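You operate a simulated robot arm through the tools that you are given. There is no shell and no other tool. Be economical: measure what you need, move in short steps, check, and stop when the job is done.

The job below is to be done with a simulated robot arm. You get a single attempt, and the scene is never put back.

TASK
Whisk up a batter in the large cream bowl.
Fine: egg from the green mug and milk from the tall jug tipped out on the flour, whisked smooth; mug, jug and whisk back. Set down upright: green mug, tall glass jug.
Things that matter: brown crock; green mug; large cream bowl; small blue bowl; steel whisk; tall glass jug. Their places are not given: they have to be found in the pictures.

Only the result counts: the job must be done as asked and must still hold three seconds after the hand-in. Knocking over, shifting, dropping, spilling or breaking anything else fails it.

THE ROBOT
A 7-joint arm with a two-finger parallel gripper, fixed in place. Base frame: the origin is at the foot of the arm, x ahead of it, y to its left, z up; the work surface is at about z = 0.9. Readings come in m, degrees, newtons and seconds.
With the tool pointing down near the work surface it reaches from about 0.46 to 0.92 m from the base axis. Its first joint turns from -115.0 to 115.0 degrees. Payload 3.91 kg.
Tool frame: the origin (TCP) lies between the finger pads and is the grasp point; the fingertips stand 0.03 m ahead of it; z points along the fingers, y is the line along which they close. The gripper opens to 0.11 m. The fingers are 0.02 m wide and 0.01 m thick; the gripper's body (0.048 by 0.112 m) begins 0.055 m behind the TCP.
Orientation is that of the tool frame in the base frame, as a unit quaternion [x, y, z, w]. With the fingers straight down and closing along the base's y, the tool's x points along the base's -x, its y along +y and its z along -z.

THE INTERFACE
- The arm moves only by the tool jog_arm. Its argument "plan" is a list of rows, each a list of 3 entries, a list of its own where there are three numbers: the shift along the base's x, y, z in m, then the turn, a rotation vector about the base's x, y, z in degrees, then the gripper command, from -1 (fully open) to 1 (shut), values between in proportion. In form: [[[tx, ty, tz], [rx, ry, rz], gripper], ...]. A call has 1 to 10 rows; each row is the pose to reach, as a shift and turn from the pose commanded when the call began. A row lasts 0.2 s, in which the tool goes at most 0.05 m and 8.6 degrees; a call with a longer step from one row to the next is refused whole, and so is a gripper value outside its range. A pose out of reach is approached as far as the arm can. The call stops where the force on the tool passes 40 N (or 10 N more than at its start, if that is more) or the arm is blocked; 0.2 s more then pass. Each finger travels about 0.153 m/s and halts on what it meets, pressing with about 31 N; the grip force reading is that of the motor and also rises with nothing between the fingers. The clock runs only during rows and for 0.2 s after the last one: add rows that repeat a pose to give the fingers time. It gives the time, the measured TCP pose, the force on the tool (base axes), the opening and the grip force at its end, in the units of the frame above (readings bear some noise), with the torque about the TCP (base axes, N m) and any sound that the robot's microphone picked up.
- Cameras (640 x 400 px; columns grow to the right, rows downward): "scene" is fixed at [0.406, 0.4941, 1.6715]; the picture's right is [-0.84, -0.54, 0.00], its down [-0.45, 0.70, -0.55] and it looks along [0.30, -0.46, -0.83] (base axes); focal length 291 px, centre (320, 200). "wrist" rides on the gripper at [0.072, 0.017, -0.103] in the tool frame; the picture's right is [-0.23, 0.97, 0.00], its down [-0.76, -0.18, -0.62] and it looks along [-0.61, -0.14, 0.78] (tool axes); focal length 222 px, centre (320, 200).
- get_image(camera): a new picture of that camera. No time passes.
- raise_lower(by): slides the trunk up (or, below 0, down) by that many m; the arm rides with it, the base frame stays. It gives what a move gives, with no picture.
- measure_at(camera, pixels): there is no depth. For up to 12 entries [column, row, z] of the newest picture of that camera ("zoom" is the newest enlarged one), the place [x, y] in the base frame at which the ray of that pixel passes the height z, good to about 0.002 m, but the place of the scene camera against the robot may be out by one fixed shift of up to 0.012 m in any direction. No time passes.
- zoom(camera, box): a new picture of the part [left, top, right, bottom] of that camera's present view, enlarged. No time passes.
- job_done(): hands the job in; it is judged then, once.

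Go step by step. Measure first, check grasps and placings, and put right what went wrong. The budget is 80 turns and 46 pictures, counting those below and the enlarged ones. Unless the task says otherwise, let go and move clear before handing in, and close with one line.

The tools are called after "Emit:" by a JSON object that holds its "method" and its "body". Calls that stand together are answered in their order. jog_arm: Moves the arm, as the interface text tells. Its arguments: {"type":"object","properties":{"plan":{"type":"array"}},"required":["plan"]} The other tools are called the same way: raise_lower (by) slides the trunk up or down; get_image (camera) takes a picture; measure_at (camera, pixels) gives the place at which the rays of pixels pass given heights; zoom (camera, box) takes an enlarged picture of a part of a camera's view; job_done () hands the job in.

At the start:

```text
time: 0.0
ee_pos: [0.469, 0.1094, 1.3795]
ee_rot: [0.0, 1.0, 0.001, 0.0]
wrist_force: [0.5, -0.2, 0.6]
wrist_torque: [-0.01, -0.03, -0.01]
finger_gap: 0.1101
grasp_force: 0.0
trunk travel left (down, up): [-0.825, 0.165]
```

scene: 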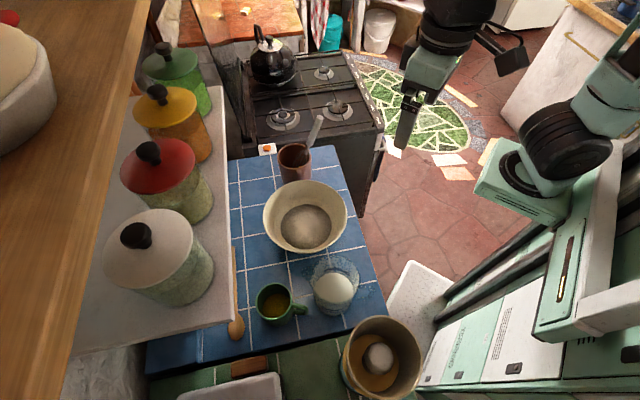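
wrist: 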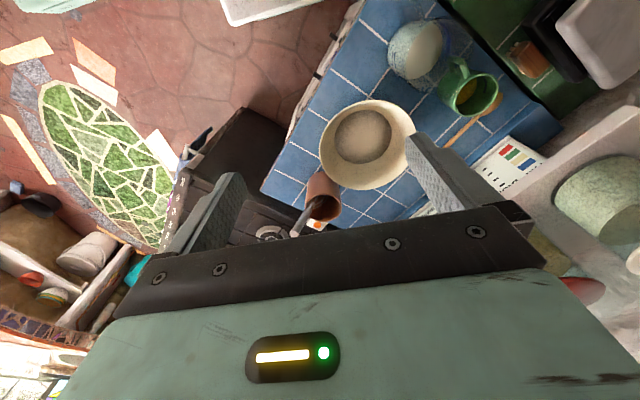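

The scene shows the blue tiled table with crock (295,160), cream bowl (305,215), green mug (275,303) and glass jug (335,285). I'll zoom in for detail.

Emit:
{"method": "zoom", "body": {"camera": "scene", "box": [220, 100, 400, 212]}}

Emit:
{"method": "zoom", "body": {"camera": "scene", "box": [220, 240, 440, 378]}}

Emit:
{"method": "measure_at", "body": {"camera": "scene", "pixels": [[295, 145, 1.0], [297, 180, 0.9], [305, 188, 1.0], [305, 225, 0.92], [264, 215, 1.0], [346, 215, 1.0], [275, 303, 0.98], [335, 285, 1.0], [335, 310, 0.9], [318, 116, 1.15], [302, 152, 1.0], [380, 310, 0.9]]}}

```text
3.56 times, centred on (310, 156) of scene
```

zoom: 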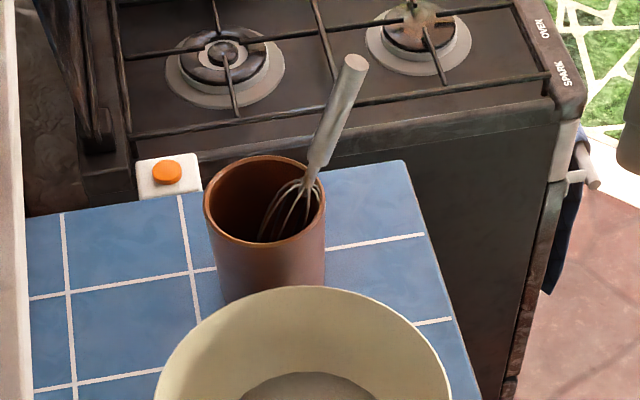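

```text
2.90 times, centred on (330, 309) of scene
```

zoom: 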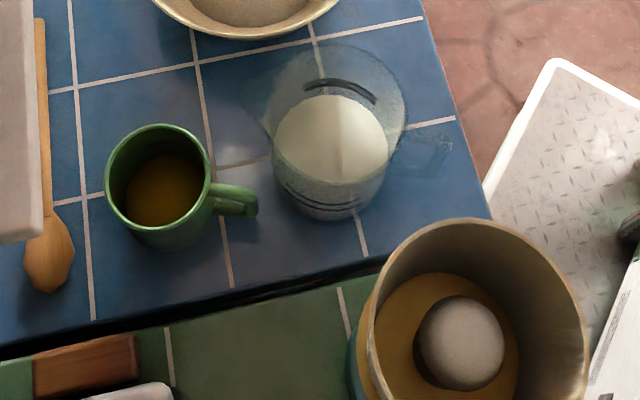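

```text
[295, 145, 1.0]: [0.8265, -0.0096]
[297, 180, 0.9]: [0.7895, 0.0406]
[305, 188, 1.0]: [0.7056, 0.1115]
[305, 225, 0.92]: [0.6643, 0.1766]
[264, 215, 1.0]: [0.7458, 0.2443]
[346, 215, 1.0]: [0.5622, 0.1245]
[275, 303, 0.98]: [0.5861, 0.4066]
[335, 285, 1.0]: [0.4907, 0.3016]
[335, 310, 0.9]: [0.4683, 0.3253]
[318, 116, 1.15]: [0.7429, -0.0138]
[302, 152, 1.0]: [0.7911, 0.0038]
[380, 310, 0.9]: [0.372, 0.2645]
```

The whisk stands in the crock, handle leaning. I'll use the wrist view to look for the blue bowl and for bias-free positions.

Emit:
{"method": "zoom", "body": {"camera": "wrist", "box": [240, 0, 560, 200]}}

Emit:
{"method": "zoom", "body": {"camera": "wrist", "box": [260, 130, 420, 230]}}

Emit:
{"method": "measure_at", "body": {"camera": "wrist", "pixels": [[367, 100, 1.0], [320, 150, 1.0], [415, 150, 1.0], [367, 190, 1.0], [465, 95, 0.98], [475, 115, 0.9], [415, 50, 1.0], [405, 75, 0.9], [322, 188, 1.0], [320, 217, 0.9], [295, 235, 1.15]]}}

```text
2.00 times, centred on (400, 100) of wrist
```

zoom: 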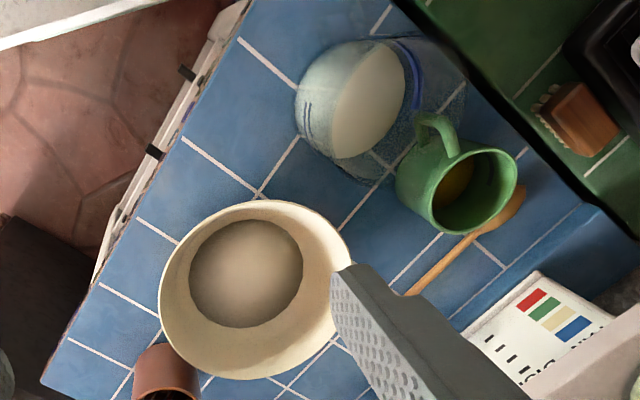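

```text
4.00 times, centred on (340, 180) of wrist
```

zoom: 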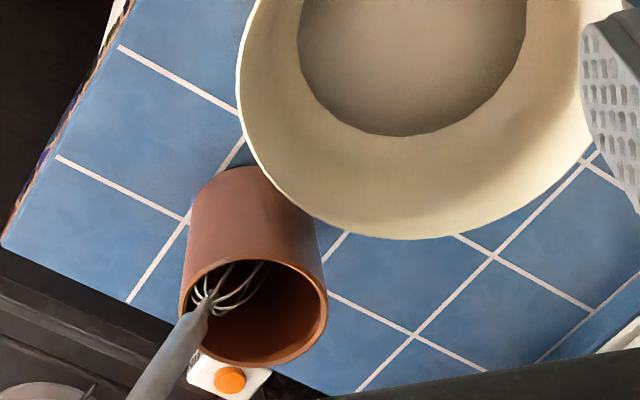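

```text
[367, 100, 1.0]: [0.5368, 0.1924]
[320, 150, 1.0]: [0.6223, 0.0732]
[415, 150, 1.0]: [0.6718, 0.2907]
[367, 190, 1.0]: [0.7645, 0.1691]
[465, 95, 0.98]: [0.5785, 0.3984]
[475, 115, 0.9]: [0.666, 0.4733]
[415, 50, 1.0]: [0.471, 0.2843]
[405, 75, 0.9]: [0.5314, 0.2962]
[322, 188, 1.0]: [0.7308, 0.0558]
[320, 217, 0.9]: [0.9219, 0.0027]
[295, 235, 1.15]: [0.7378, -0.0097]
```

I'll zoom closer on the jug and mug from both cameras to pin their geometry.

Emit:
{"method": "zoom", "body": {"camera": "scene", "box": [250, 250, 386, 335]}}

Emit:
{"method": "zoom", "body": {"camera": "wrist", "box": [376, 10, 512, 95]}}

Emit:
{"method": "measure_at", "body": {"camera": "scene", "pixels": [[334, 301, 0.9], [336, 275.5, 1.0], [336, 275.5, 1.05], [336, 275.5, 1.1], [274, 300, 0.95], [274, 300, 1.0], [276, 308, 0.9]]}}

```text
4.71 times, centred on (318, 292) of scene
```

zoom: 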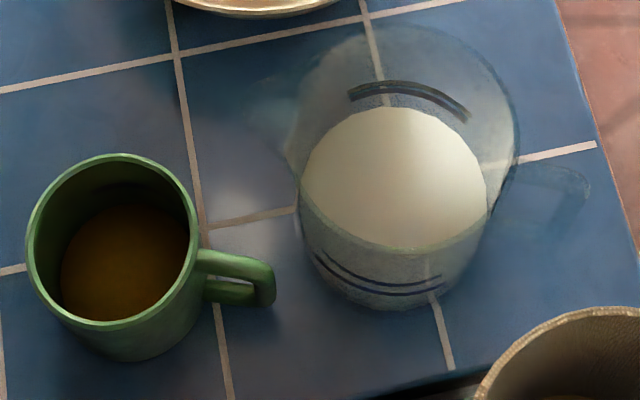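

```text
4.71 times, centred on (444, 52) of wrist
```

zoom: 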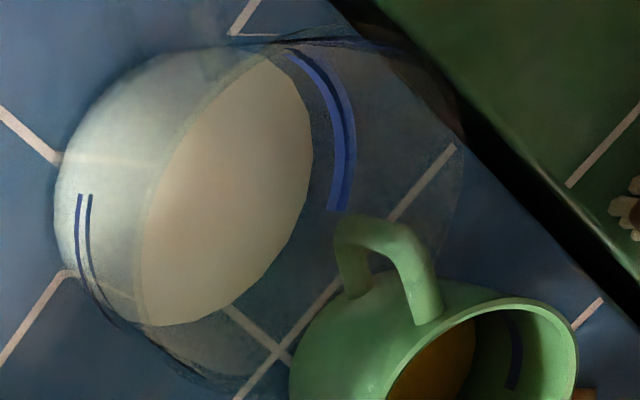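

```text
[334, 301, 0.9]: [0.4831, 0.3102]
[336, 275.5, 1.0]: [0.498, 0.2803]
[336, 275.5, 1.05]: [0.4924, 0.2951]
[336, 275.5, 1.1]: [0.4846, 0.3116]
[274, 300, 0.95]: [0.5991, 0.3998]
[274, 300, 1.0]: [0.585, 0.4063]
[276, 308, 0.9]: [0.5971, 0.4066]
```

Nothing blocks the space above the table, so I'll yaw the wrist +86° to look at jug and mug more squarely, which also tests wrist range.

Emit:
{"method": "jog_arm", "body": {"plan": [[[0.002, 0, 0], [0, 0, 8.6], -1], [[0.004, 0, 0], [0, 0, 17.2], -1], [[0.006, 0, 0], [0, 0, 25.8], -1], [[0.01, 0, 0], [0, 0, 34.4], -1], [[0.015, 0, 0], [0, 0, 43], -1], [[0.02, 0, 0], [0, 0, 51.6], -1], [[0.025, 0, -0.01], [0, 0, 60.2], -1], [[0.03, 0, -0.02], [0, 0, 68.8], -1], [[0.035, 0, -0.03], [0, 0, 77.4], -1], [[0.04, 0, -0.04], [0, 0, 86], -1]]}}

Emit:
{"method": "get_image", "body": {"camera": "wrist"}}

```text
time: 2.2
ee_pos: [0.5079, 0.1105, 1.3381]
ee_rot: [-0.683, 0.73, 0.0, -0.001]
wrist_force: [-1.0, 0.5, -0.8]
wrist_torque: [0.03, -0.03, 0.01]
finger_gap: 0.1102
grasp_force: 0.0
trunk travel left (down, up): [-0.825, 0.165]
```

```text
37 pictures are left
```

wrist: 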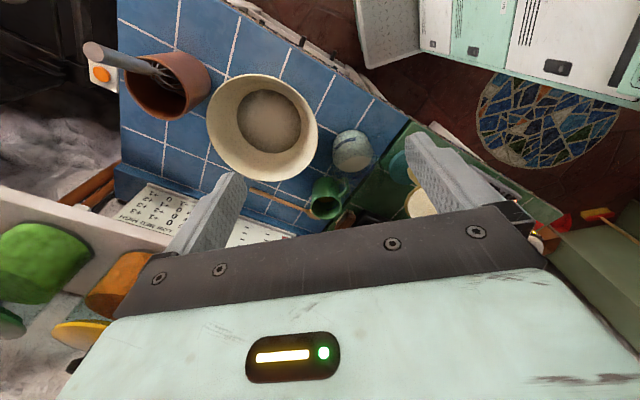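

Yaw works freely and I see jug (352,150), mug (328,197), bowl (262,127), crock (168,85). I'll zoom for accurate fits.

Emit:
{"method": "zoom", "body": {"camera": "wrist", "box": [292, 116, 404, 226]}}

Emit:
{"method": "zoom", "body": {"camera": "wrist", "box": [80, 20, 340, 182]}}

```text
3.64 times, centred on (348, 171) of wrist
```

zoom: 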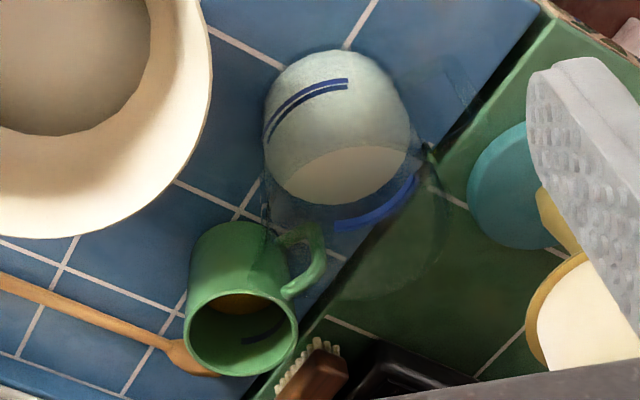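

```text
2.46 times, centred on (210, 101) of wrist
```

zoom: 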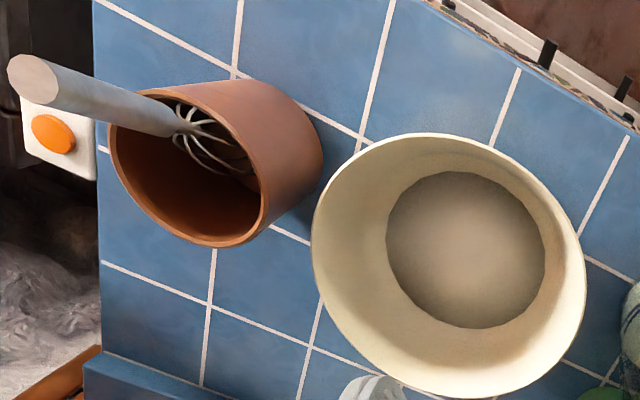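

I'll get nearer for a precise look at jug and mug.

Emit:
{"method": "jog_arm", "body": {"plan": [[[0.0, 0.02, -0.04], [0, 0, 0], -1], [[-0.01, 0.03, -0.08], [0, 0, 0], -1], [[-0.01, 0.03, -0.08], [0, 0, 0], -1]]}}

Emit:
{"method": "get_image", "body": {"camera": "wrist"}}

Emit:
{"method": "zoom", "body": {"camera": "wrist", "box": [260, 80, 450, 220]}}

```text
time: 3.0
ee_pos: [0.4985, 0.1413, 1.2607]
ee_rot: [-0.682, 0.731, 0.0, 0.001]
wrist_force: [1.0, 0.5, -0.1]
wrist_torque: [0.03, -0.01, -0.02]
finger_gap: 0.11
grasp_force: 0.0
trunk travel left (down, up): [-0.825, 0.165]
```

```text
34 pictures are left
```

wrist: 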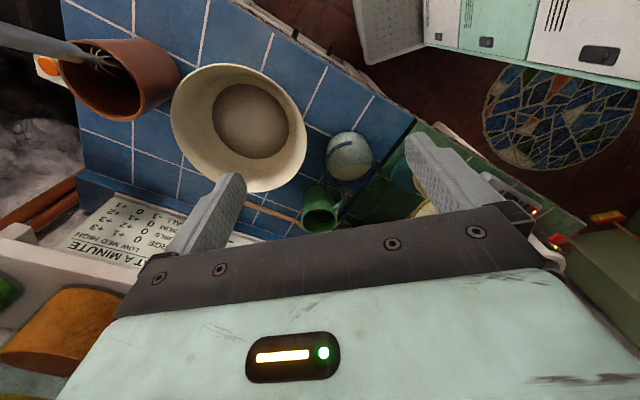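

```text
2.86 times, centred on (355, 150) of wrist
```

zoom: 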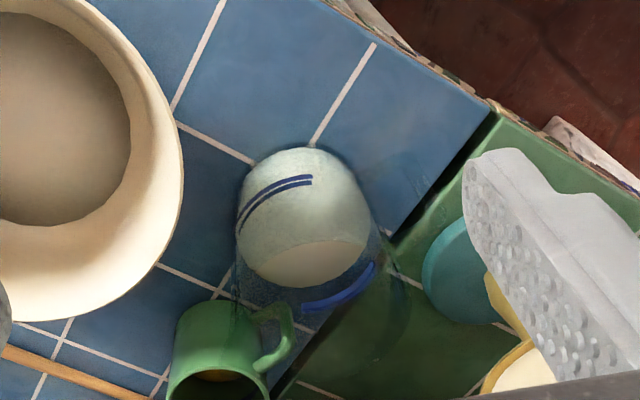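

Measure jug outline points from both cameras to fit its axis.

Emit:
{"method": "measure_at", "body": {"camera": "zoom", "pixels": [[300, 148, 0.9], [248, 180, 0.9], [352, 172, 0.9], [305, 288, 0.97], [305, 288, 1.0], [305, 265, 0.97], [245, 262, 0.97], [370, 235, 0.97], [213, 390, 0.98], [182, 180, 1.0]]}}

Emit:
{"method": "measure_at", "body": {"camera": "scene", "pixels": [[330.7, 315.4, 0.9], [333.5, 287.3, 0.95], [333.5, 287.3, 0.97], [313.8, 289, 0.97], [355.5, 287, 0.97], [333.5, 272.3, 0.97], [334, 302.6, 0.97], [360, 277, 1.05], [310, 281, 1.05], [336, 254.5, 1.05], [336, 254.5, 1.07]]}}

```text
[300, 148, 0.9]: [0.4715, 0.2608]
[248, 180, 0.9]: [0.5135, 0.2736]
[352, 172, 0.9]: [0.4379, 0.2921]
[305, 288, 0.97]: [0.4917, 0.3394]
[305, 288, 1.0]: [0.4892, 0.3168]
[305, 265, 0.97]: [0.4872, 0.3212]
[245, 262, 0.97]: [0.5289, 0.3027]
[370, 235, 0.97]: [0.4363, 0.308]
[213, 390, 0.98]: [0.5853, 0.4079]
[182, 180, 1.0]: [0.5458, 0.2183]
```

```text
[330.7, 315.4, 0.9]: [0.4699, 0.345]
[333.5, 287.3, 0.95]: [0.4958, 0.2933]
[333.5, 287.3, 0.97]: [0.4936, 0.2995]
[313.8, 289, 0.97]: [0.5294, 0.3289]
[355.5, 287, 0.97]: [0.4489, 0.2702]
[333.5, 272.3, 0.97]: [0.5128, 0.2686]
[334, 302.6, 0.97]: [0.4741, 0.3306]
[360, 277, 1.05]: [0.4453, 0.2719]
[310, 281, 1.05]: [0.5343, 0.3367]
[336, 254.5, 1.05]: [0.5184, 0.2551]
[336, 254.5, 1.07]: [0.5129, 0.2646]
```

Views along y are good for x; for y I need a look along −x, so I'll move out to x≈0.72 with yaw ≈172° (also tests the flipped wrist).

Emit:
{"method": "jog_arm", "body": {"plan": [[[0.02, 0.017, 0], [0, 0, 8.6], -1], [[0.04, 0.034, 0], [0, 0, 17.2], -1], [[0.06, 0.05, 0], [0, 0, 25.8], -1], [[0.08, 0.065, 0], [0, 0, 34.4], -1], [[0.1, 0.08, 0], [0, 0, 43], -1], [[0.12, 0.095, 0], [0, 0, 51.6], -1], [[0.14, 0.11, 0], [0, 0, 60.2], -1], [[0.16, 0.125, 0], [0, 0, 68.8], -1], [[0.18, 0.14, 0], [0, 0, 77.4], -1], [[0.2, 0.155, 0], [0, 0, 86], -1]]}}

Emit:
{"method": "get_image", "body": {"camera": "wrist"}}

```text
time: 5.2
ee_pos: [0.6985, 0.2937, 1.2603]
ee_rot: [0.998, -0.068, 0.0, 0.0]
wrist_force: [0.0, -0.1, 0.6]
wrist_torque: [0.03, -0.02, 0.01]
finger_gap: 0.1101
grasp_force: 0.0
trunk travel left (down, up): [-0.825, 0.165]
```

```text
32 pictures are left
```

wrist: 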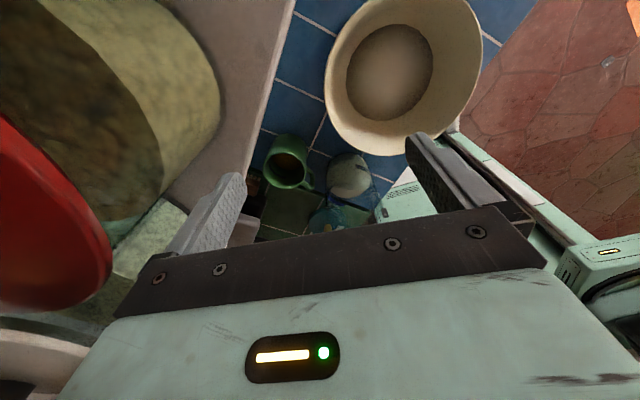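

Flip reached. Zoom in on jug (350,175) and mug (288,160) here.

Emit:
{"method": "zoom", "body": {"camera": "wrist", "box": [250, 120, 410, 220]}}

```text
4.00 times, centred on (330, 170) of wrist
```

zoom: 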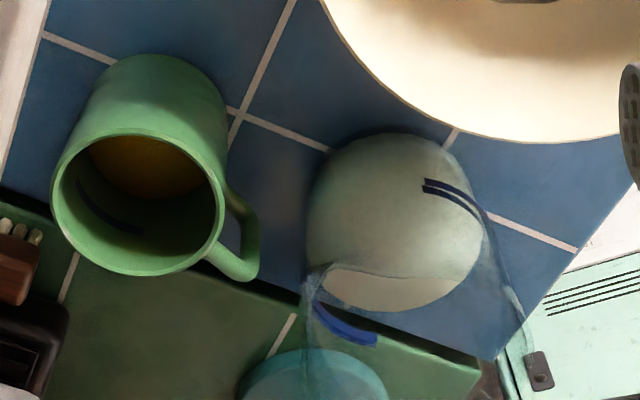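

Take silhouette measurements here.

Emit:
{"method": "measure_at", "body": {"camera": "zoom", "pixels": [[307, 220, 0.96], [482, 235, 0.96], [395, 133, 0.9], [400, 310, 0.99], [400, 310, 0.97], [137, 205, 0.98], [137, 205, 1.0], [50, 195, 1.0], [222, 190, 1.0], [165, 55, 0.9], [310, 320, 1.05], [525, 340, 1.05]]}}

Emit:
{"method": "measure_at", "body": {"camera": "scene", "pixels": [[273.5, 300, 1.0], [273.5, 300, 0.98], [256, 302, 1.0], [292, 300, 1.0], [278, 325.8, 0.9]]}}

```text
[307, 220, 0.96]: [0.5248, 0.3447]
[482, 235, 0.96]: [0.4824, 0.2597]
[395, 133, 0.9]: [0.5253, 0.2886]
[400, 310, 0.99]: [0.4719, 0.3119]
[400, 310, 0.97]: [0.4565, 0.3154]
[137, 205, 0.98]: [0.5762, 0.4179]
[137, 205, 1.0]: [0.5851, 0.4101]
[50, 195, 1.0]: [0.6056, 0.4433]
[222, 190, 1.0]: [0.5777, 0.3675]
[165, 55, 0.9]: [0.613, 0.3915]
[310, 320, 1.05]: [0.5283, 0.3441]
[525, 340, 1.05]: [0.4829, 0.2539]
```

```text
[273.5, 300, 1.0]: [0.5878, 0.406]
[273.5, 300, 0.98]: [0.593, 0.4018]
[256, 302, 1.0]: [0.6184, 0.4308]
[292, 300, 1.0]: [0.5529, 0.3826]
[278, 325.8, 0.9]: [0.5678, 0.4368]
```

Mug centre ≈(0.586,0.409), jug axis ≈(0.484,0.308), handle azimuth ≈−145°. Before grabbing, I'll rehearse the pouring tilt in free air above the bowl.

Emit:
{"method": "jog_arm", "body": {"plan": [[[0, -0.015, 0.005], [-1.2, -8.5, 0], -1], [[0, -0.03, 0.01], [-2.4, -17, 0], -1], [[0, -0.045, 0.015], [-3.6, -25.5, 0], -1], [[0, -0.06, 0.02], [-4.8, -34, 0], -1], [[0, -0.075, 0.02], [-6, -42.5, 0], -1], [[0, -0.09, 0.02], [-7.1, -51, 0], -1], [[0, -0.105, 0.02], [-8.3, -59.5, 0], -1], [[0, -0.115, 0.02], [-9.5, -68, 0], -1], [[0, -0.12, 0.02], [-10.7, -76.5, 0], -1], [[0, -0.12, 0.02], [-11.9, -85, 0], -1]]}}

Emit:
{"method": "jog_arm", "body": {"plan": [[[0, 0, 0], [-1.2, -8.5, 0], -1], [[0, 0, 0], [-2.4, -17, 0], -1], [[0, 0, 0], [-3.6, -25.5, 0], -1], [[0, 0, 0], [-4.8, -34, 0], -1], [[0, 0, 0], [-4.8, -34, 0], -1]]}}

Emit:
{"method": "get_image", "body": {"camera": "scene"}}

```text
time: 7.4
ee_pos: [0.6988, 0.1747, 1.2788]
ee_rot: [0.729, -0.051, 0.681, 0.048]
wrist_force: [-0.6, -0.5, 0.2]
wrist_torque: [0.0, 0.04, 0.04]
finger_gap: 0.1101
grasp_force: 0.0
trunk travel left (down, up): [-0.825, 0.165]
```

```text
time: 8.6
ee_pos: [0.6989, 0.1744, 1.2788]
ee_rot: [0.496, -0.034, 0.866, 0.059]
wrist_force: [-1.3, 0.5, 0.5]
wrist_torque: [0.01, -0.02, 0.0]
finger_gap: 0.1099
grasp_force: 0.1
trunk travel left (down, up): [-0.825, 0.165]
```

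```text
30 pictures are left
```

scene: 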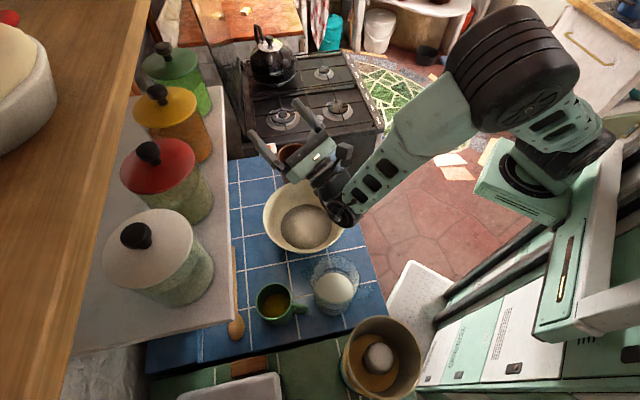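

The 120° pour pose is reachable and clear. Next I check how close the shelf and spoon are to the mug before approaching.

Emit:
{"method": "measure_at", "body": {"camera": "scene", "pixels": [[232, 322, 0.95], [232, 322, 1.05], [232, 322, 1.15], [200, 260, 1.1], [200, 260, 1.2], [236, 328, 0.91], [150, 325, 0.9], [385, 315, 0.9], [262, 210, 1.0], [347, 212, 1.0], [305, 180, 1.0], [305, 253, 1.0]]}}

Emit:
{"method": "zoom", "body": {"camera": "scene", "box": [90, 200, 310, 380]}}

```text
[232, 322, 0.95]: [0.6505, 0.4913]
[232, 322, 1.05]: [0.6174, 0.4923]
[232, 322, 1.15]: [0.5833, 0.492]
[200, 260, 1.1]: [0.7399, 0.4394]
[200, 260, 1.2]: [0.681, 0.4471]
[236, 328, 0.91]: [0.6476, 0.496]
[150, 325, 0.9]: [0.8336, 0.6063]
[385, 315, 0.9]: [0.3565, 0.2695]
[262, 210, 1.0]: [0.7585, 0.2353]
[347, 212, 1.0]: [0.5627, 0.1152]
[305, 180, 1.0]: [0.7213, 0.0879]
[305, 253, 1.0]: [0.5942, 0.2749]
```

```text
2.22 times, centred on (200, 290) of scene
```

zoom: 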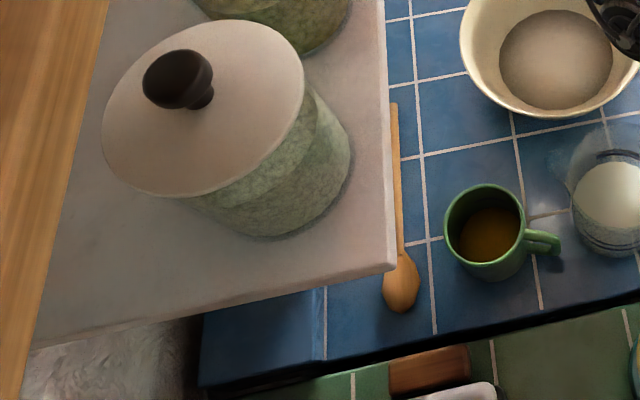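

Shelf edge lies ~7.5 cm beyond the mug, fine. I'll untilt, yaw back to ≈22° and move above the mug.

Emit:
{"method": "jog_arm", "body": {"plan": [[[0, 0, 0], [1.2, 8.5, 0], -1], [[0, 0, 0], [2.4, 17, 0], -1], [[0, 0, 0], [3.6, 25.5, 0], -1], [[0, 0, 0], [4.8, 34, 0], -1], [[0, 0, 0], [6, 42.5, 0], -1], [[0, 0, 0], [7.1, 51, 0], -1], [[0, 0, 0], [8.3, 59.5, 0], -1], [[0, 0, 0], [9.5, 68, 0], -1], [[0, 0, 0], [10.7, 76.5, 0], -1], [[0, 0, 0], [11.9, 85, 0], -1]]}}

Emit:
{"method": "jog_arm", "body": {"plan": [[[0, 0, 0], [1.2, 8.5, 0], -1], [[0, 0, 0], [2.4, 17, 0], -1], [[0, 0, 0], [3.6, 25.5, 0], -1], [[0, 0, 0], [4.8, 34, 0], -1]]}}

Emit:
{"method": "jog_arm", "body": {"plan": [[[-0.006, 0.013, 0], [0, 0, -8.6], -1], [[-0.012, 0.026, 0], [0, 0, -17.2], -1], [[-0.018, 0.039, 0], [0, 0, -25.8], -1], [[-0.024, 0.052, 0], [0, 0, -34.4], -1], [[-0.03, 0.065, 0], [0, 0, -43], -1], [[-0.036, 0.078, 0], [0, 0, -51.6], -1], [[-0.042, 0.091, 0], [0, 0, -60.2], -1], [[-0.048, 0.104, 0], [0, 0, -68.8], -1], [[-0.054, 0.117, 0], [0, 0, -77.4], -1], [[-0.06, 0.13, 0], [0, 0, -86], -1]]}}

Emit:
{"method": "jog_arm", "body": {"plan": [[[-0.006, 0.013, -0.01], [0, 0, -8.6], -1], [[-0.012, 0.026, -0.02], [0, 0, -17.2], -1], [[-0.018, 0.039, -0.03], [0, 0, -25.8], -1], [[-0.026, 0.052, -0.04], [0, 0, -34.4], -1], [[-0.034, 0.065, -0.05], [0, 0, -43], -1], [[-0.042, 0.08, -0.06], [0, 0, -51.6], -1], [[-0.05, 0.095, -0.07], [0, 0, -60.2], -1], [[-0.054, 0.105, -0.08], [0, 0, -64], -1], [[-0.054, 0.105, -0.08], [0, 0, -64], -1]]}}

Emit:
{"method": "get_image", "body": {"camera": "wrist"}}

Emit:
{"method": "get_image", "body": {"camera": "scene"}}

```text
time: 10.8
ee_pos: [0.6989, 0.1759, 1.2803]
ee_rot: [0.953, -0.066, 0.294, 0.02]
wrist_force: [-0.1, -0.6, 0.2]
wrist_torque: [0.02, 0.0, -0.02]
finger_gap: 0.1099
grasp_force: 0.2
trunk travel left (down, up): [-0.825, 0.165]
```

```text
time: 11.8
ee_pos: [0.6988, 0.1751, 1.2805]
ee_rot: [0.998, -0.069, -0.001, -0.001]
wrist_force: [-1.5, 0.0, 0.6]
wrist_torque: [-0.03, -0.01, 0.01]
finger_gap: 0.11
grasp_force: 0.0
trunk travel left (down, up): [-0.825, 0.165]
```

```text
time: 14.0
ee_pos: [0.6394, 0.3057, 1.2784]
ee_rot: [-0.681, 0.732, 0.0, 0.001]
wrist_force: [0.5, -0.2, 0.5]
wrist_torque: [0.03, 0.04, 0.0]
finger_gap: 0.1099
grasp_force: 0.0
trunk travel left (down, up): [-0.825, 0.165]
```

```text
time: 16.0
ee_pos: [0.5833, 0.4109, 1.1991]
ee_rot: [-0.19, 0.982, 0.0, 0.0]
wrist_force: [0.7, 0.5, -0.3]
wrist_torque: [0.01, -0.01, 0.0]
finger_gap: 0.11
grasp_force: 0.1
trunk travel left (down, up): [-0.825, 0.165]
```

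```text
28 pictures are left
```

wrist: 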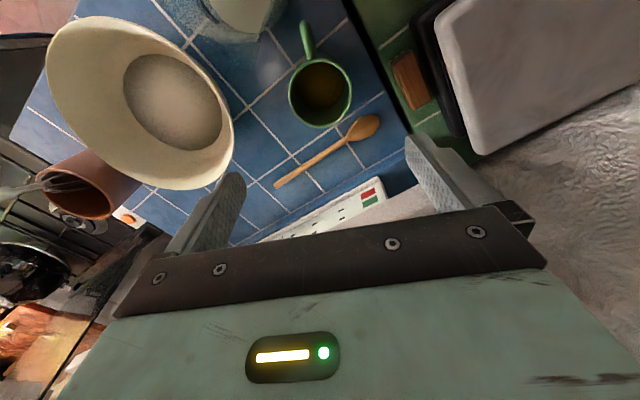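

```text
27 pictures are left
```

scene: 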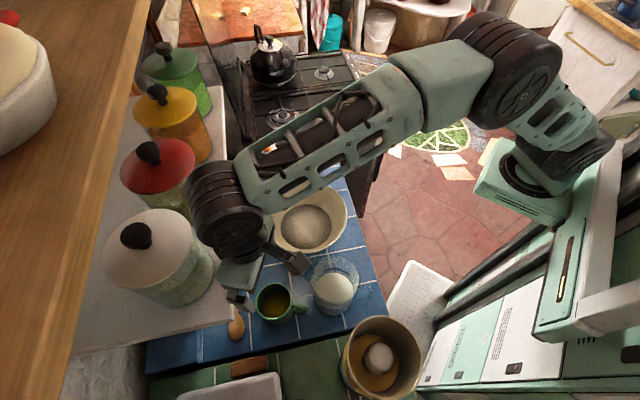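

The mug rim is at (320,96) in the wrist view; I'll refine its centre and check tin clearance.

Emit:
{"method": "measure_at", "body": {"camera": "wrist", "pixels": [[320, 96, 1.0], [320, 96, 0.99], [289, 95, 1.0], [352, 93, 1.0], [320, 127, 1.0], [306, 32, 0.96], [324, 135, 1.05]]}}

Emit:
{"method": "measure_at", "body": {"camera": "scene", "pixels": [[213, 267, 1.1], [213, 267, 1.15], [193, 245, 1.25], [193, 245, 1.3]]}}

Emit:
{"method": "zoom", "body": {"camera": "wrist", "box": [240, 0, 400, 150]}}

```text
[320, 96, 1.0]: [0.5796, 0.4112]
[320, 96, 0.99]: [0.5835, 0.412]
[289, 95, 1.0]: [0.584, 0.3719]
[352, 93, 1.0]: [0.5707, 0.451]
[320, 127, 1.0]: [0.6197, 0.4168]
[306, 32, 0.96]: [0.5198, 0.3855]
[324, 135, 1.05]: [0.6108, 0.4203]
```

```text
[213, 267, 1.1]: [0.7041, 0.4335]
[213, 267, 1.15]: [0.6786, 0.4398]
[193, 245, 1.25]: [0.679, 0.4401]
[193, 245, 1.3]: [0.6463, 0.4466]
```

```text
2.67 times, centred on (320, 75) of wrist
```

zoom: 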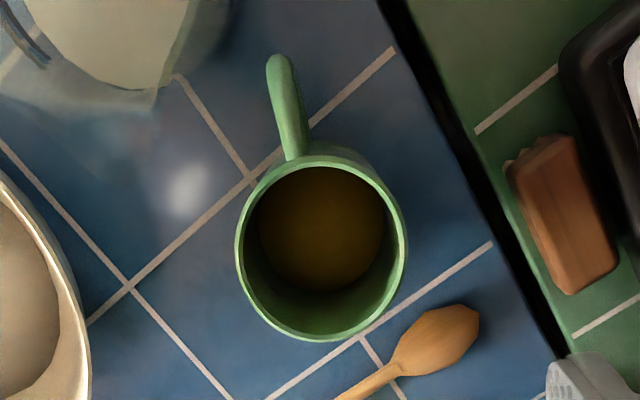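

Mug centre ≈(0.581,0.411), handle azimuth ≈203°, well aligned. Descend around it.

Emit:
{"method": "jog_arm", "body": {"plan": [[[-0.002, 0, -0.03], [0, 0, 0], -1], [[-0.002, 0, -0.06], [0, 0, 0], -1], [[-0.002, 0, -0.09], [0, 0, 0], -1], [[-0.002, 0, -0.12], [0, 0, 0], -1], [[-0.002, 0, -0.15], [0, 0, 0], -1], [[-0.002, 0, -0.175], [0, 0, 0], -1], [[-0.002, 0, -0.195], [0, 0, 0], -1], [[-0.002, 0, -0.215], [0, 0, 0], -1], [[-0.002, 0, -0.229], [0, 0, 0], -1], [[-0.002, 0, -0.229], [0, 0, 0], -1]]}}

Emit:
{"method": "get_image", "body": {"camera": "scene"}}

```text
time: 18.2
ee_pos: [0.5828, 0.4094, 0.9705]
ee_rot: [-0.192, 0.981, 0.0, 0.0]
wrist_force: [0.0, -0.1, 0.0]
wrist_torque: [0.02, -0.01, 0.01]
finger_gap: 0.1101
grasp_force: 0.1
trunk travel left (down, up): [-0.825, 0.165]
```

```text
25 pictures are left
```

scene: 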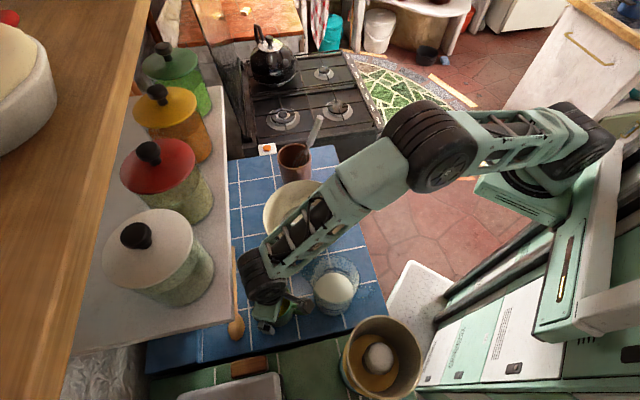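

No contact and clearances look good; close the fingers.

Emit:
{"method": "jog_arm", "body": {"plan": [[[0, 0, 0], [0, 0, 0], 1], [[0, 0, 0], [0, 0, 0], 1], [[0, 0, 0], [0, 0, 0], 1], [[0, 0, 0], [0, 0, 0], 1]]}}

Emit:
{"method": "jog_arm", "body": {"plan": [[[0, 0, 0.01], [0, 0, 0], 1], [[0, 0, 0.025], [0, 0, 0], 1], [[0, 0, 0.045], [0, 0, 0], 1], [[0, 0, 0.07], [0, 0, 0], 1], [[0, 0, 0.1], [0, 0, 0], 1], [[0, 0, 0.13], [0, 0, 0], 1], [[0, 0, 0.16], [0, 0, 0], 1], [[0, 0, 0.19], [0, 0, 0], 1], [[0, 0, 0.21], [0, 0, 0], 1], [[0, 0, 0.22], [0, 0, 0], 1]]}}

Emit:
{"method": "get_image", "body": {"camera": "wrist"}}

```text
time: 19.2
ee_pos: [0.582, 0.4095, 0.9716]
ee_rot: [-0.191, 0.982, 0.0, 0.0]
wrist_force: [-0.4, 0.7, 0.6]
wrist_torque: [0.02, -0.01, -0.02]
finger_gap: 0.087
grasp_force: 30.9
trunk travel left (down, up): [-0.825, 0.165]
```

```text
time: 20.6
ee_pos: [0.579, 0.4076, 1.0873]
ee_rot: [-0.192, 0.981, -0.008, -0.01]
wrist_force: [-1.2, -0.2, -3.3]
wrist_torque: [0.0, 0.03, 0.01]
finger_gap: 0.0869
grasp_force: 30.9
trunk travel left (down, up): [-0.825, 0.165]
stopped in row 7: the force on the tool passed its limit at 64 N (the readings are from after the stop); the commanded pose is now the measured one
```

```text
24 pictures are left
```

wrist: 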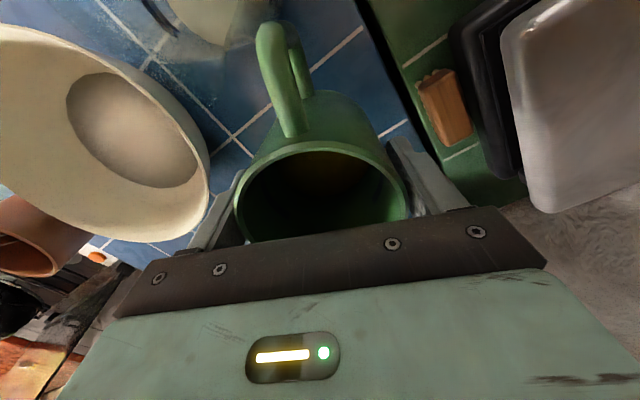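

The lift was stopped by a 64 N contact at z≈1.09, mug still gripped. Check the scene.

Emit:
{"method": "zoom", "body": {"camera": "scene", "box": [180, 190, 380, 350]}}

```text
2.50 times, centred on (280, 270) of scene
```

zoom: 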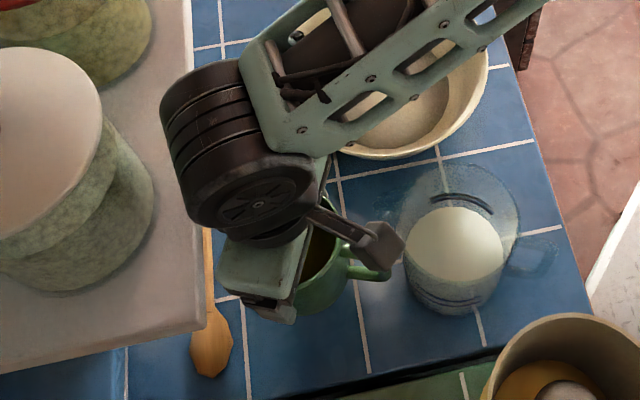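

Mug and jug appear untouched; maybe an arm link hit something. Look at the whole scene.

Emit:
{"method": "get_image", "body": {"camera": "scene"}}

```text
22 pictures are left
```

scene: 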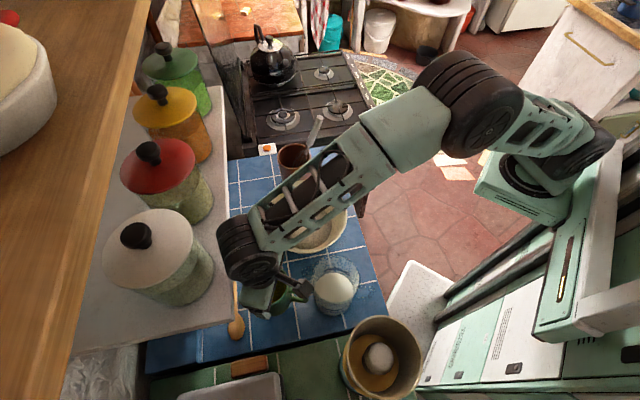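

Emit:
{"method": "zoom", "body": {"camera": "wrist", "box": [140, 0, 420, 220]}}

Emit:
{"method": "zoom", "body": {"camera": "scene", "box": [210, 220, 370, 330]}}

```text
1.82 times, centred on (280, 110) of wrist
```

zoom: 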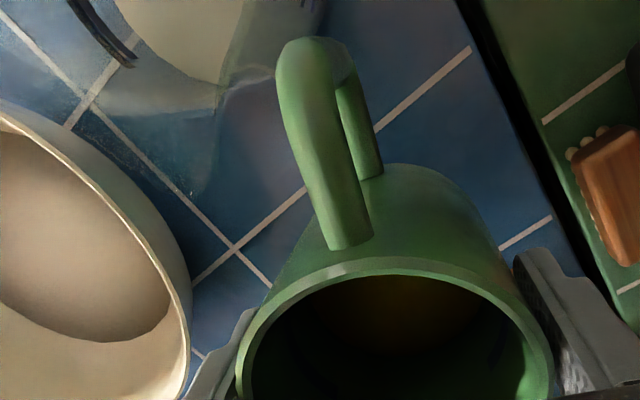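

```text
3.64 times, centred on (290, 275) of scene
```

zoom: 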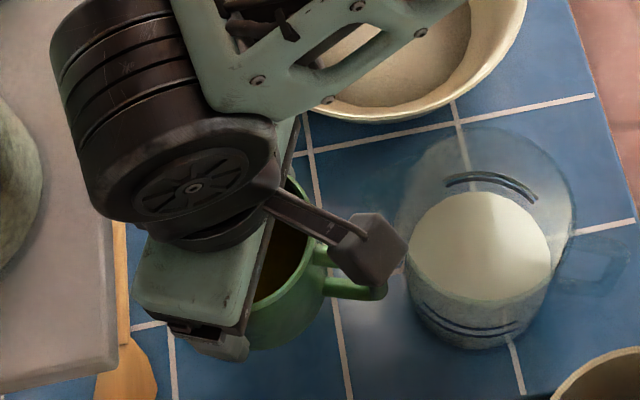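

The wrist zoom shows the mug's handle caught under the tall jug's spout (275,75); the jug is ~0.19 m tall. I'll lower a bit, swing the handle away, and then check.

Emit:
{"method": "jog_arm", "body": {"plan": [[[0, 0, -0.01], [0, 0, 0], 1], [[0, 0, -0.025], [0, 0, 0], 1], [[0, 0, -0.03], [0, 0, -6], 1], [[0, 0.003, -0.03], [0, 0, -12], 1], [[0, 0.006, -0.03], [0, 0, -18], 1], [[0, 0.008, -0.03], [0, 0, -24], 1], [[0, 0.008, -0.03], [0, 0, -24], 1]]}}

Emit:
{"method": "get_image", "body": {"camera": "wrist"}}

```text
time: 22.2
ee_pos: [0.5798, 0.4165, 1.0577]
ee_rot: [0.019, 1.0, -0.006, -0.011]
wrist_force: [0.0, 0.6, -2.8]
wrist_torque: [0.01, -0.01, 0.02]
finger_gap: 0.0873
grasp_force: 31.0
trunk travel left (down, up): [-0.825, 0.165]
```

```text
19 pictures are left
```

wrist: 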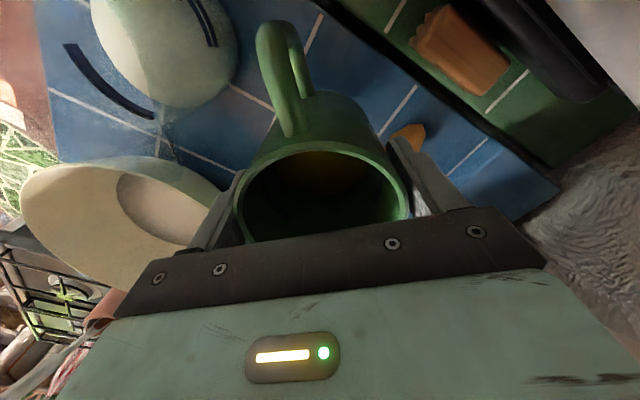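

Handle is free now. Lift, correcting the 1.4° tilt.

Emit:
{"method": "jog_arm", "body": {"plan": [[[0, 0, 0.015], [0.2, -0.4, 0], 1], [[0, 0, 0.035], [0.66, -1.26, 0], 1], [[0, 0, 0.06], [0.66, -1.26, 0], 1], [[0, 0, 0.09], [0.66, -1.26, 0], 1], [[0, 0, 0.12], [0.66, -1.26, 0], 1], [[0, 0, 0.15], [0.66, -1.26, 0], 1], [[0, 0, 0.175], [0.66, -1.26, 0], 1], [[0, 0, 0.19], [0.66, -1.26, 0], 1], [[0, 0, 0.19], [0.66, -1.26, 0], 1]]}}

```text
time: 22.8
ee_pos: [0.5767, 0.4133, 1.0761]
ee_rot: [0.016, 1.0, -0.01, -0.006]
wrist_force: [-2.7, -2.9, -6.6]
wrist_torque: [0.09, -0.09, -0.02]
finger_gap: 0.0869
grasp_force: 31.5
trunk travel left (down, up): [-0.825, 0.165]
stopped in row 2: the force on the tool passed its limit at 55 N (the readings are from after the stop); the commanded pose is now the measured one
```

Both stops pushed the tool toward −(0.8,0.6), with a tilt implying the mug rim catches under the shelf overhang. I'll lower slightly, shift 2.5 cm away from the shelf (still clear of the jug), then lift.

Emit:
{"method": "jog_arm", "body": {"plan": [[[0, 0, -0.012], [0.6, -0.4, 0], 1], [[0, 0, -0.024], [1.15, -0.7, 0], 1], [[-0.008, -0.006, -0.024], [1.15, -0.7, 0], 1], [[-0.016, -0.012, -0.024], [1.15, -0.7, 0], 1], [[-0.022, -0.016, -0.02], [1.15, -0.7, 0], 1], [[-0.022, -0.016, -0.01], [1.15, -0.7, 0], 1], [[-0.022, -0.016, 0.005], [1.15, -0.7, 0], 1], [[-0.022, -0.016, 0.02], [1.15, -0.7, 0], 1], [[-0.022, -0.016, 0.035], [1.15, -0.7, 0], 1], [[-0.022, -0.016, 0.05], [1.15, -0.7, 0], 1]]}}

Emit:
{"method": "get_image", "body": {"camera": "wrist"}}

```text
time: 25.0
ee_pos: [0.5546, 0.3983, 1.1283]
ee_rot: [0.017, 1.0, 0.004, 0.001]
wrist_force: [-0.1, -0.5, -3.1]
wrist_torque: [-0.02, -0.02, 0.03]
finger_gap: 0.0871
grasp_force: 30.9
trunk travel left (down, up): [-0.825, 0.165]
```

```text
18 pictures are left
```

wrist: 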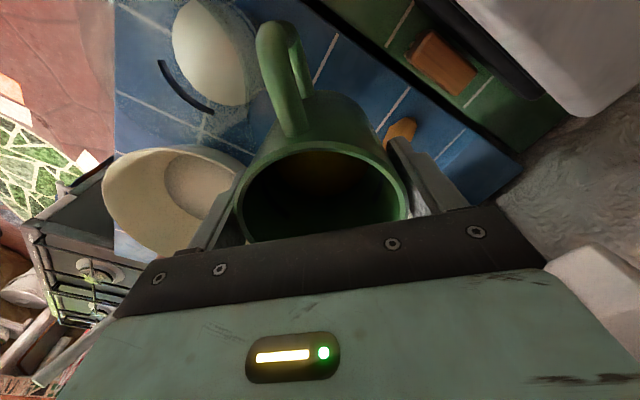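

Free and rising. Now lift and carry the mug toward the bowl while yawing.

Emit:
{"method": "jog_arm", "body": {"plan": [[[0, 0, 0.03], [0, 0, 0], 1], [[0, 0, 0.06], [0, 0, 0], 1], [[0.005, -0.01, 0.085], [0, 0, 8.5], 1], [[0.015, -0.025, 0.1], [0, 0, 17], 1], [[0.025, -0.04, 0.1], [0, 0, 25.5], 1], [[0.035, -0.055, 0.1], [0, 0, 34], 1], [[0.045, -0.07, 0.1], [0, 0, 42.5], 1], [[0.055, -0.085, 0.1], [0, 0, 51], 1], [[0.065, -0.1, 0.1], [0, 0, 59.5], 1], [[0.075, -0.115, 0.1], [0, 0, 68], 1]]}}

Emit:
{"method": "jog_arm", "body": {"plan": [[[0.006, -0.012, 0], [0, 0, 8.5], 1], [[0.012, -0.024, 0], [0, 0, 17], 1], [[0.018, -0.036, 0], [0, 0, 25.5], 1], [[0.024, -0.048, 0], [0, 0, 34], 1], [[0.03, -0.06, 0], [0, 0, 42.5], 1], [[0.036, -0.072, 0], [0, 0, 51], 1], [[0.042, -0.084, 0], [0, 0, 59.5], 1], [[0.048, -0.096, 0], [0, 0, 68], 1], [[0.054, -0.108, 0], [0, 0, 76.5], 1], [[0.054, -0.111, 0], [0, 0, 85], 1]]}}

Emit:
{"method": "get_image", "body": {"camera": "scene"}}

```text
time: 27.2
ee_pos: [0.631, 0.2825, 1.2285]
ee_rot: [-0.547, 0.837, 0.003, -0.001]
wrist_force: [-0.5, 0.8, -2.9]
wrist_torque: [-0.02, -0.03, 0.01]
finger_gap: 0.0869
grasp_force: 30.9
trunk travel left (down, up): [-0.825, 0.165]
```

```text
time: 29.4
ee_pos: [0.6847, 0.1712, 1.2279]
ee_rot: [0.968, -0.249, -0.002, 0.004]
wrist_force: [-0.9, -0.3, -2.9]
wrist_torque: [0.0, 0.01, -0.02]
finger_gap: 0.0868
grasp_force: 31.3
trunk travel left (down, up): [-0.825, 0.165]
```

```text
17 pictures are left
```

scene: 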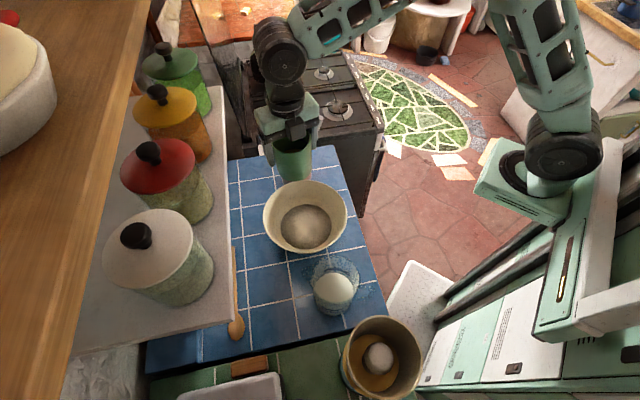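

Mug is upright above the bowl. Tilt slowly about the axis perpendicular to its pouring direction.

Emit:
{"method": "jog_arm", "body": {"plan": [[[0, 0, -0.004], [-4.1, -7.43, 0], 1], [[0, 0, -0.008], [-8.2, -14.9, 0], 1], [[0, 0, -0.012], [-12.3, -22.3, 0], 1], [[0, 0, -0.016], [-16.4, -29.7, 0], 1], [[0, 0, -0.02], [-20.5, -37.1, 0], 1], [[0, 0, -0.024], [-23.5, -42.6, 0], 1], [[0, 0, -0.028], [-26.5, -48.1, 0], 1], [[0, 0, -0.03], [-29.5, -53.5, 0], 1], [[0, 0, -0.03], [-32.5, -59, 0], 1], [[0, 0, -0.03], [-35.5, -64.4, 0], 1]]}}

Emit:
{"method": "jog_arm", "body": {"plan": [[[0, 0, 0], [-3, -5.5, 0], 1], [[0, 0, 0], [-6, -10.9, 0], 1], [[0, 0, 0], [-9, -16.4, 0], 1], [[0, 0, 0], [-12, -21.8, 0], 1], [[0, 0, 0], [-15, -27.3, 0], 1], [[0, 0, 0], [-18, -32.7, 0], 1], [[0, 0, 0], [-22, -40, 0], 1], [[0, 0, 0], [-25, -45.4, 0], 1], [[0, 0, 0], [-25, -45.4, 0], 1], [[0, 0, 0], [-25, -45.4, 0], 1]]}}

Emit:
{"method": "get_image", "body": {"camera": "scene"}}

```text
time: 31.6
ee_pos: [0.6844, 0.172, 1.1979]
ee_rot: [0.775, -0.202, 0.579, 0.151]
wrist_force: [-0.4, 0.3, -3.6]
wrist_torque: [0.05, 0.07, -0.01]
finger_gap: 0.0871
grasp_force: 30.9
trunk travel left (down, up): [-0.825, 0.165]
```

```text
time: 33.8
ee_pos: [0.6853, 0.1717, 1.1999]
ee_rot: [0.443, -0.119, 0.86, 0.223]
wrist_force: [0.3, -0.4, -3.3]
wrist_torque: [0.01, 0.03, -0.03]
finger_gap: 0.0868
grasp_force: 30.5
trunk travel left (down, up): [-0.825, 0.165]
```

```text
16 pictures are left
```

scene: 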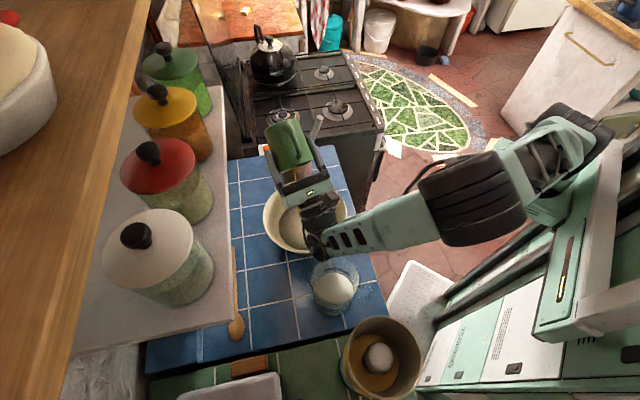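

Tilted 125° over the bowl. Untilt and inspect the bowl and mug.

Emit:
{"method": "jog_arm", "body": {"plan": [[[0, 0, 0], [4.1, 7.43, 0], 1], [[0, 0, 0], [8.2, 14.9, 0], 1], [[0, 0, 0], [12.3, 22.3, 0], 1], [[0, 0, 0], [16.4, 29.7, 0], 1], [[0, 0, 0], [20.5, 37.1, 0], 1], [[0, 0, 0.005], [24.5, 44.5, 0], 1], [[0, 0, 0.01], [28.6, 52, 0], 1], [[0, 0, 0.015], [32.7, 59.4, 0], 1], [[0, 0, 0.02], [36.8, 66.8, 0], 1], [[0, 0, 0.03], [40.8, 74.2, 0], 1]]}}

Emit:
{"method": "jog_arm", "body": {"plan": [[[0, 0, 0.005], [4.1, 7.43, 0], 1], [[0, 0, 0.01], [8.2, 14.9, 0], 1], [[0, 0, 0.01], [12.3, 22.3, 0], 1], [[0, 0, 0.01], [16.4, 29.7, 0], 1], [[0, 0, 0.01], [19.7, 35.6, 0], 1], [[0, 0, 0.01], [19.7, 35.6, 0], 1]]}}

Emit:
{"method": "zoom", "body": {"camera": "scene", "box": [220, 110, 380, 270]}}

```text
time: 36.0
ee_pos: [0.6839, 0.1721, 1.2295]
ee_rot: [0.909, -0.235, 0.334, 0.089]
wrist_force: [0.2, -0.7, -2.2]
wrist_torque: [0.01, 0.0, -0.03]
finger_gap: 0.0871
grasp_force: 30.7
trunk travel left (down, up): [-0.825, 0.165]
```

```text
time: 37.4
ee_pos: [0.685, 0.1723, 1.2377]
ee_rot: [0.968, -0.251, -0.002, 0.002]
wrist_force: [0.9, -0.5, -2.9]
wrist_torque: [-0.04, 0.01, 0.0]
finger_gap: 0.087
grasp_force: 30.9
trunk travel left (down, up): [-0.825, 0.165]
```

```text
2.50 times, centred on (300, 190) of scene
```

zoom: 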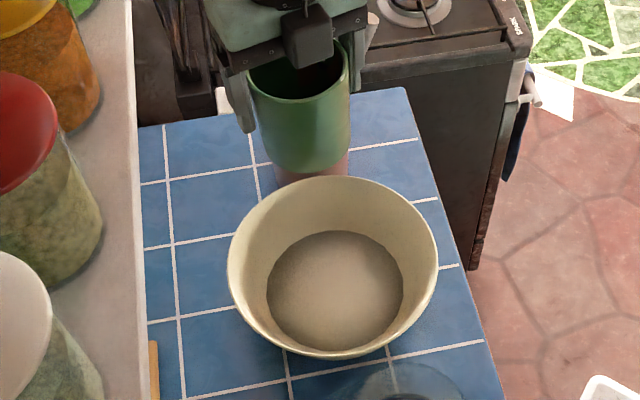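

The bowl looks unchanged; check the mug's inside.

Emit:
{"method": "get_image", "body": {"camera": "wrist"}}

```text
14 pictures are left
```

wrist: 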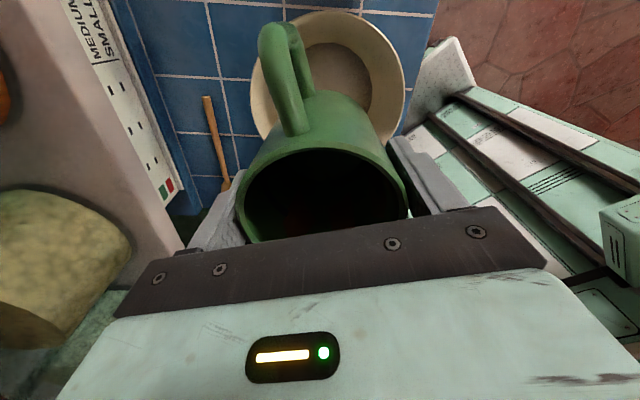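

Emit:
{"method": "zoom", "body": {"camera": "wrist", "box": [240, 10, 420, 240]}}

```text
1.74 times, centred on (330, 125) of wrist
```

zoom: 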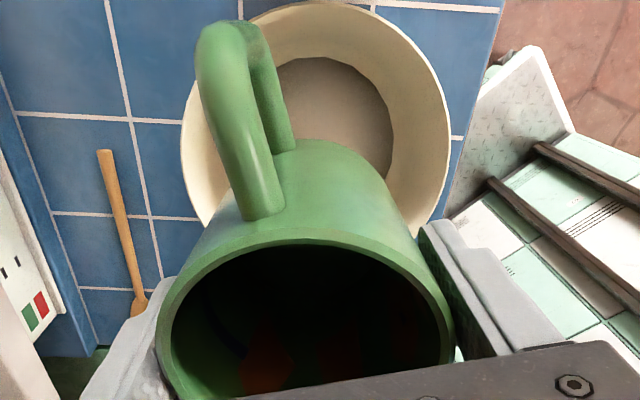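

I'll take it the egg left the mug at 125° tilt. Carry the mug back along the reverse path.

Emit:
{"method": "jog_arm", "body": {"plan": [[[-0.003, 0.005, 0], [0, 0, -8.5], 1], [[-0.009, 0.016, 0], [0, 0, -17], 1], [[-0.015, 0.028, 0], [0, 0, -25.5], 1], [[-0.021, 0.04, 0], [0, 0, -34], 1], [[-0.027, 0.052, 0], [0, 0, -42.5], 1], [[-0.033, 0.064, 0], [0, 0, -51], 1], [[-0.039, 0.076, 0], [0, 0, -59.5], 1], [[-0.045, 0.088, 0], [0, 0, -68], 1], [[-0.05, 0.1, 0], [0, 0, -76.5], 1], [[-0.054, 0.111, 0], [0, 0, -85], 1]]}}

Emit:
{"method": "jog_arm", "body": {"plan": [[[-0.008, 0.012, 0], [0, 0, -8.5], 1], [[-0.018, 0.027, 0], [0, 0, -17], 1], [[-0.028, 0.042, 0], [0, 0, -25.5], 1], [[-0.038, 0.057, 0], [0, 0, -34], 1], [[-0.048, 0.072, 0], [0, 0, -42.5], 1], [[-0.058, 0.087, 0], [0, 0, -51], 1], [[-0.068, 0.102, 0], [0, 0, -59.5], 1], [[-0.075, 0.113, 0], [0, 0, -68], 1], [[-0.075, 0.114, -0.02], [0, 0, -68], 1], [[-0.075, 0.114, -0.045], [0, 0, -68], 1]]}}

Emit:
{"method": "jog_arm", "body": {"plan": [[[0, 0, -0.025], [0, 0, 0], 1], [[0, 0, -0.05], [0, 0, 0], 1], [[0, 0, -0.075], [0, 0, 0], 1], [[0, 0, -0.1], [0, 0, 0], 1], [[0, 0, -0.125], [0, 0, 0], 1], [[0, 0, -0.145], [0, 0, 0], 1], [[0, 0, -0.15], [0, 0, 0], 1], [[0, 0, -0.15], [0, 0, 0], 1]]}}

```text
time: 39.6
ee_pos: [0.6318, 0.2823, 1.2394]
ee_rot: [-0.544, 0.839, 0.003, 0.0]
wrist_force: [-0.3, 0.3, -2.2]
wrist_torque: [0.03, 0.03, -0.01]
finger_gap: 0.0871
grasp_force: 30.8
trunk travel left (down, up): [-0.825, 0.165]
```

```text
time: 41.8
ee_pos: [0.5556, 0.3959, 1.1932]
ee_rot: [0.016, 1.0, 0.003, 0.001]
wrist_force: [0.8, 0.8, -2.1]
wrist_torque: [0.01, -0.03, 0.02]
finger_gap: 0.087
grasp_force: 31.3
trunk travel left (down, up): [-0.825, 0.165]
```

```text
time: 43.6
ee_pos: [0.5556, 0.3954, 1.0434]
ee_rot: [0.016, 1.0, 0.003, 0.0]
wrist_force: [-0.5, 0.7, -2.3]
wrist_torque: [0.0, -0.01, -0.03]
finger_gap: 0.0872
grasp_force: 31.3
trunk travel left (down, up): [-0.825, 0.165]
```

Weight dropped from ~3.0 to ~2.2 N, so the egg is out. Slide the mug to its spot, lower and release.

Emit:
{"method": "jog_arm", "body": {"plan": [[[0.007, 0.0035, -0.003], [0, 0, 0], 1], [[0.014, 0.007, -0.01], [0, 0, 0], 1], [[0.0215, 0.0105, -0.025], [0, 0, 0], 1], [[0.0215, 0.0105, -0.045], [0, 0, 0], 1], [[0.0215, 0.0105, -0.058], [0, 0, 0], 1], [[0.0215, 0.0105, -0.066], [0, 0, 0], 1], [[0.0215, 0.0105, -0.07], [0, 0, 0], 1], [[0.0215, 0.0105, -0.072], [0, 0, 0], 1], [[0.0215, 0.0105, -0.072], [0, 0, 0], 1]]}}

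Emit:
{"method": "jog_arm", "body": {"plan": [[[0, 0, 0], [0, 0, 0], 0.5], [[0, 0, 0], [0, 0, 0], 0], [[0, 0, 0], [0, 0, 0], -0.6], [[0, 0, 0], [0, 0, 0], -1], [[0, 0, 0], [0, 0, 8], -1], [[0, 0, 0], [0, 0, 16], -1], [[0, 0, 0], [0, 0, 24], -1], [[0, 0, 0], [0, 0, 24], -1]]}}

```text
time: 45.6
ee_pos: [0.5767, 0.4056, 0.9742]
ee_rot: [0.016, 1.0, 0.002, 0.001]
wrist_force: [-2.2, -2.4, 6.0]
wrist_torque: [-0.47, 0.15, -0.02]
finger_gap: 0.0872
grasp_force: 31.3
trunk travel left (down, up): [-0.825, 0.165]
```

```text
time: 47.4
ee_pos: [0.5772, 0.4073, 0.9725]
ee_rot: [-0.193, 0.981, 0.003, 0.001]
wrist_force: [-0.8, -0.9, 0.3]
wrist_torque: [-0.02, 0.01, -0.01]
finger_gap: 0.1101
grasp_force: 0.1
trunk travel left (down, up): [-0.825, 0.165]
```

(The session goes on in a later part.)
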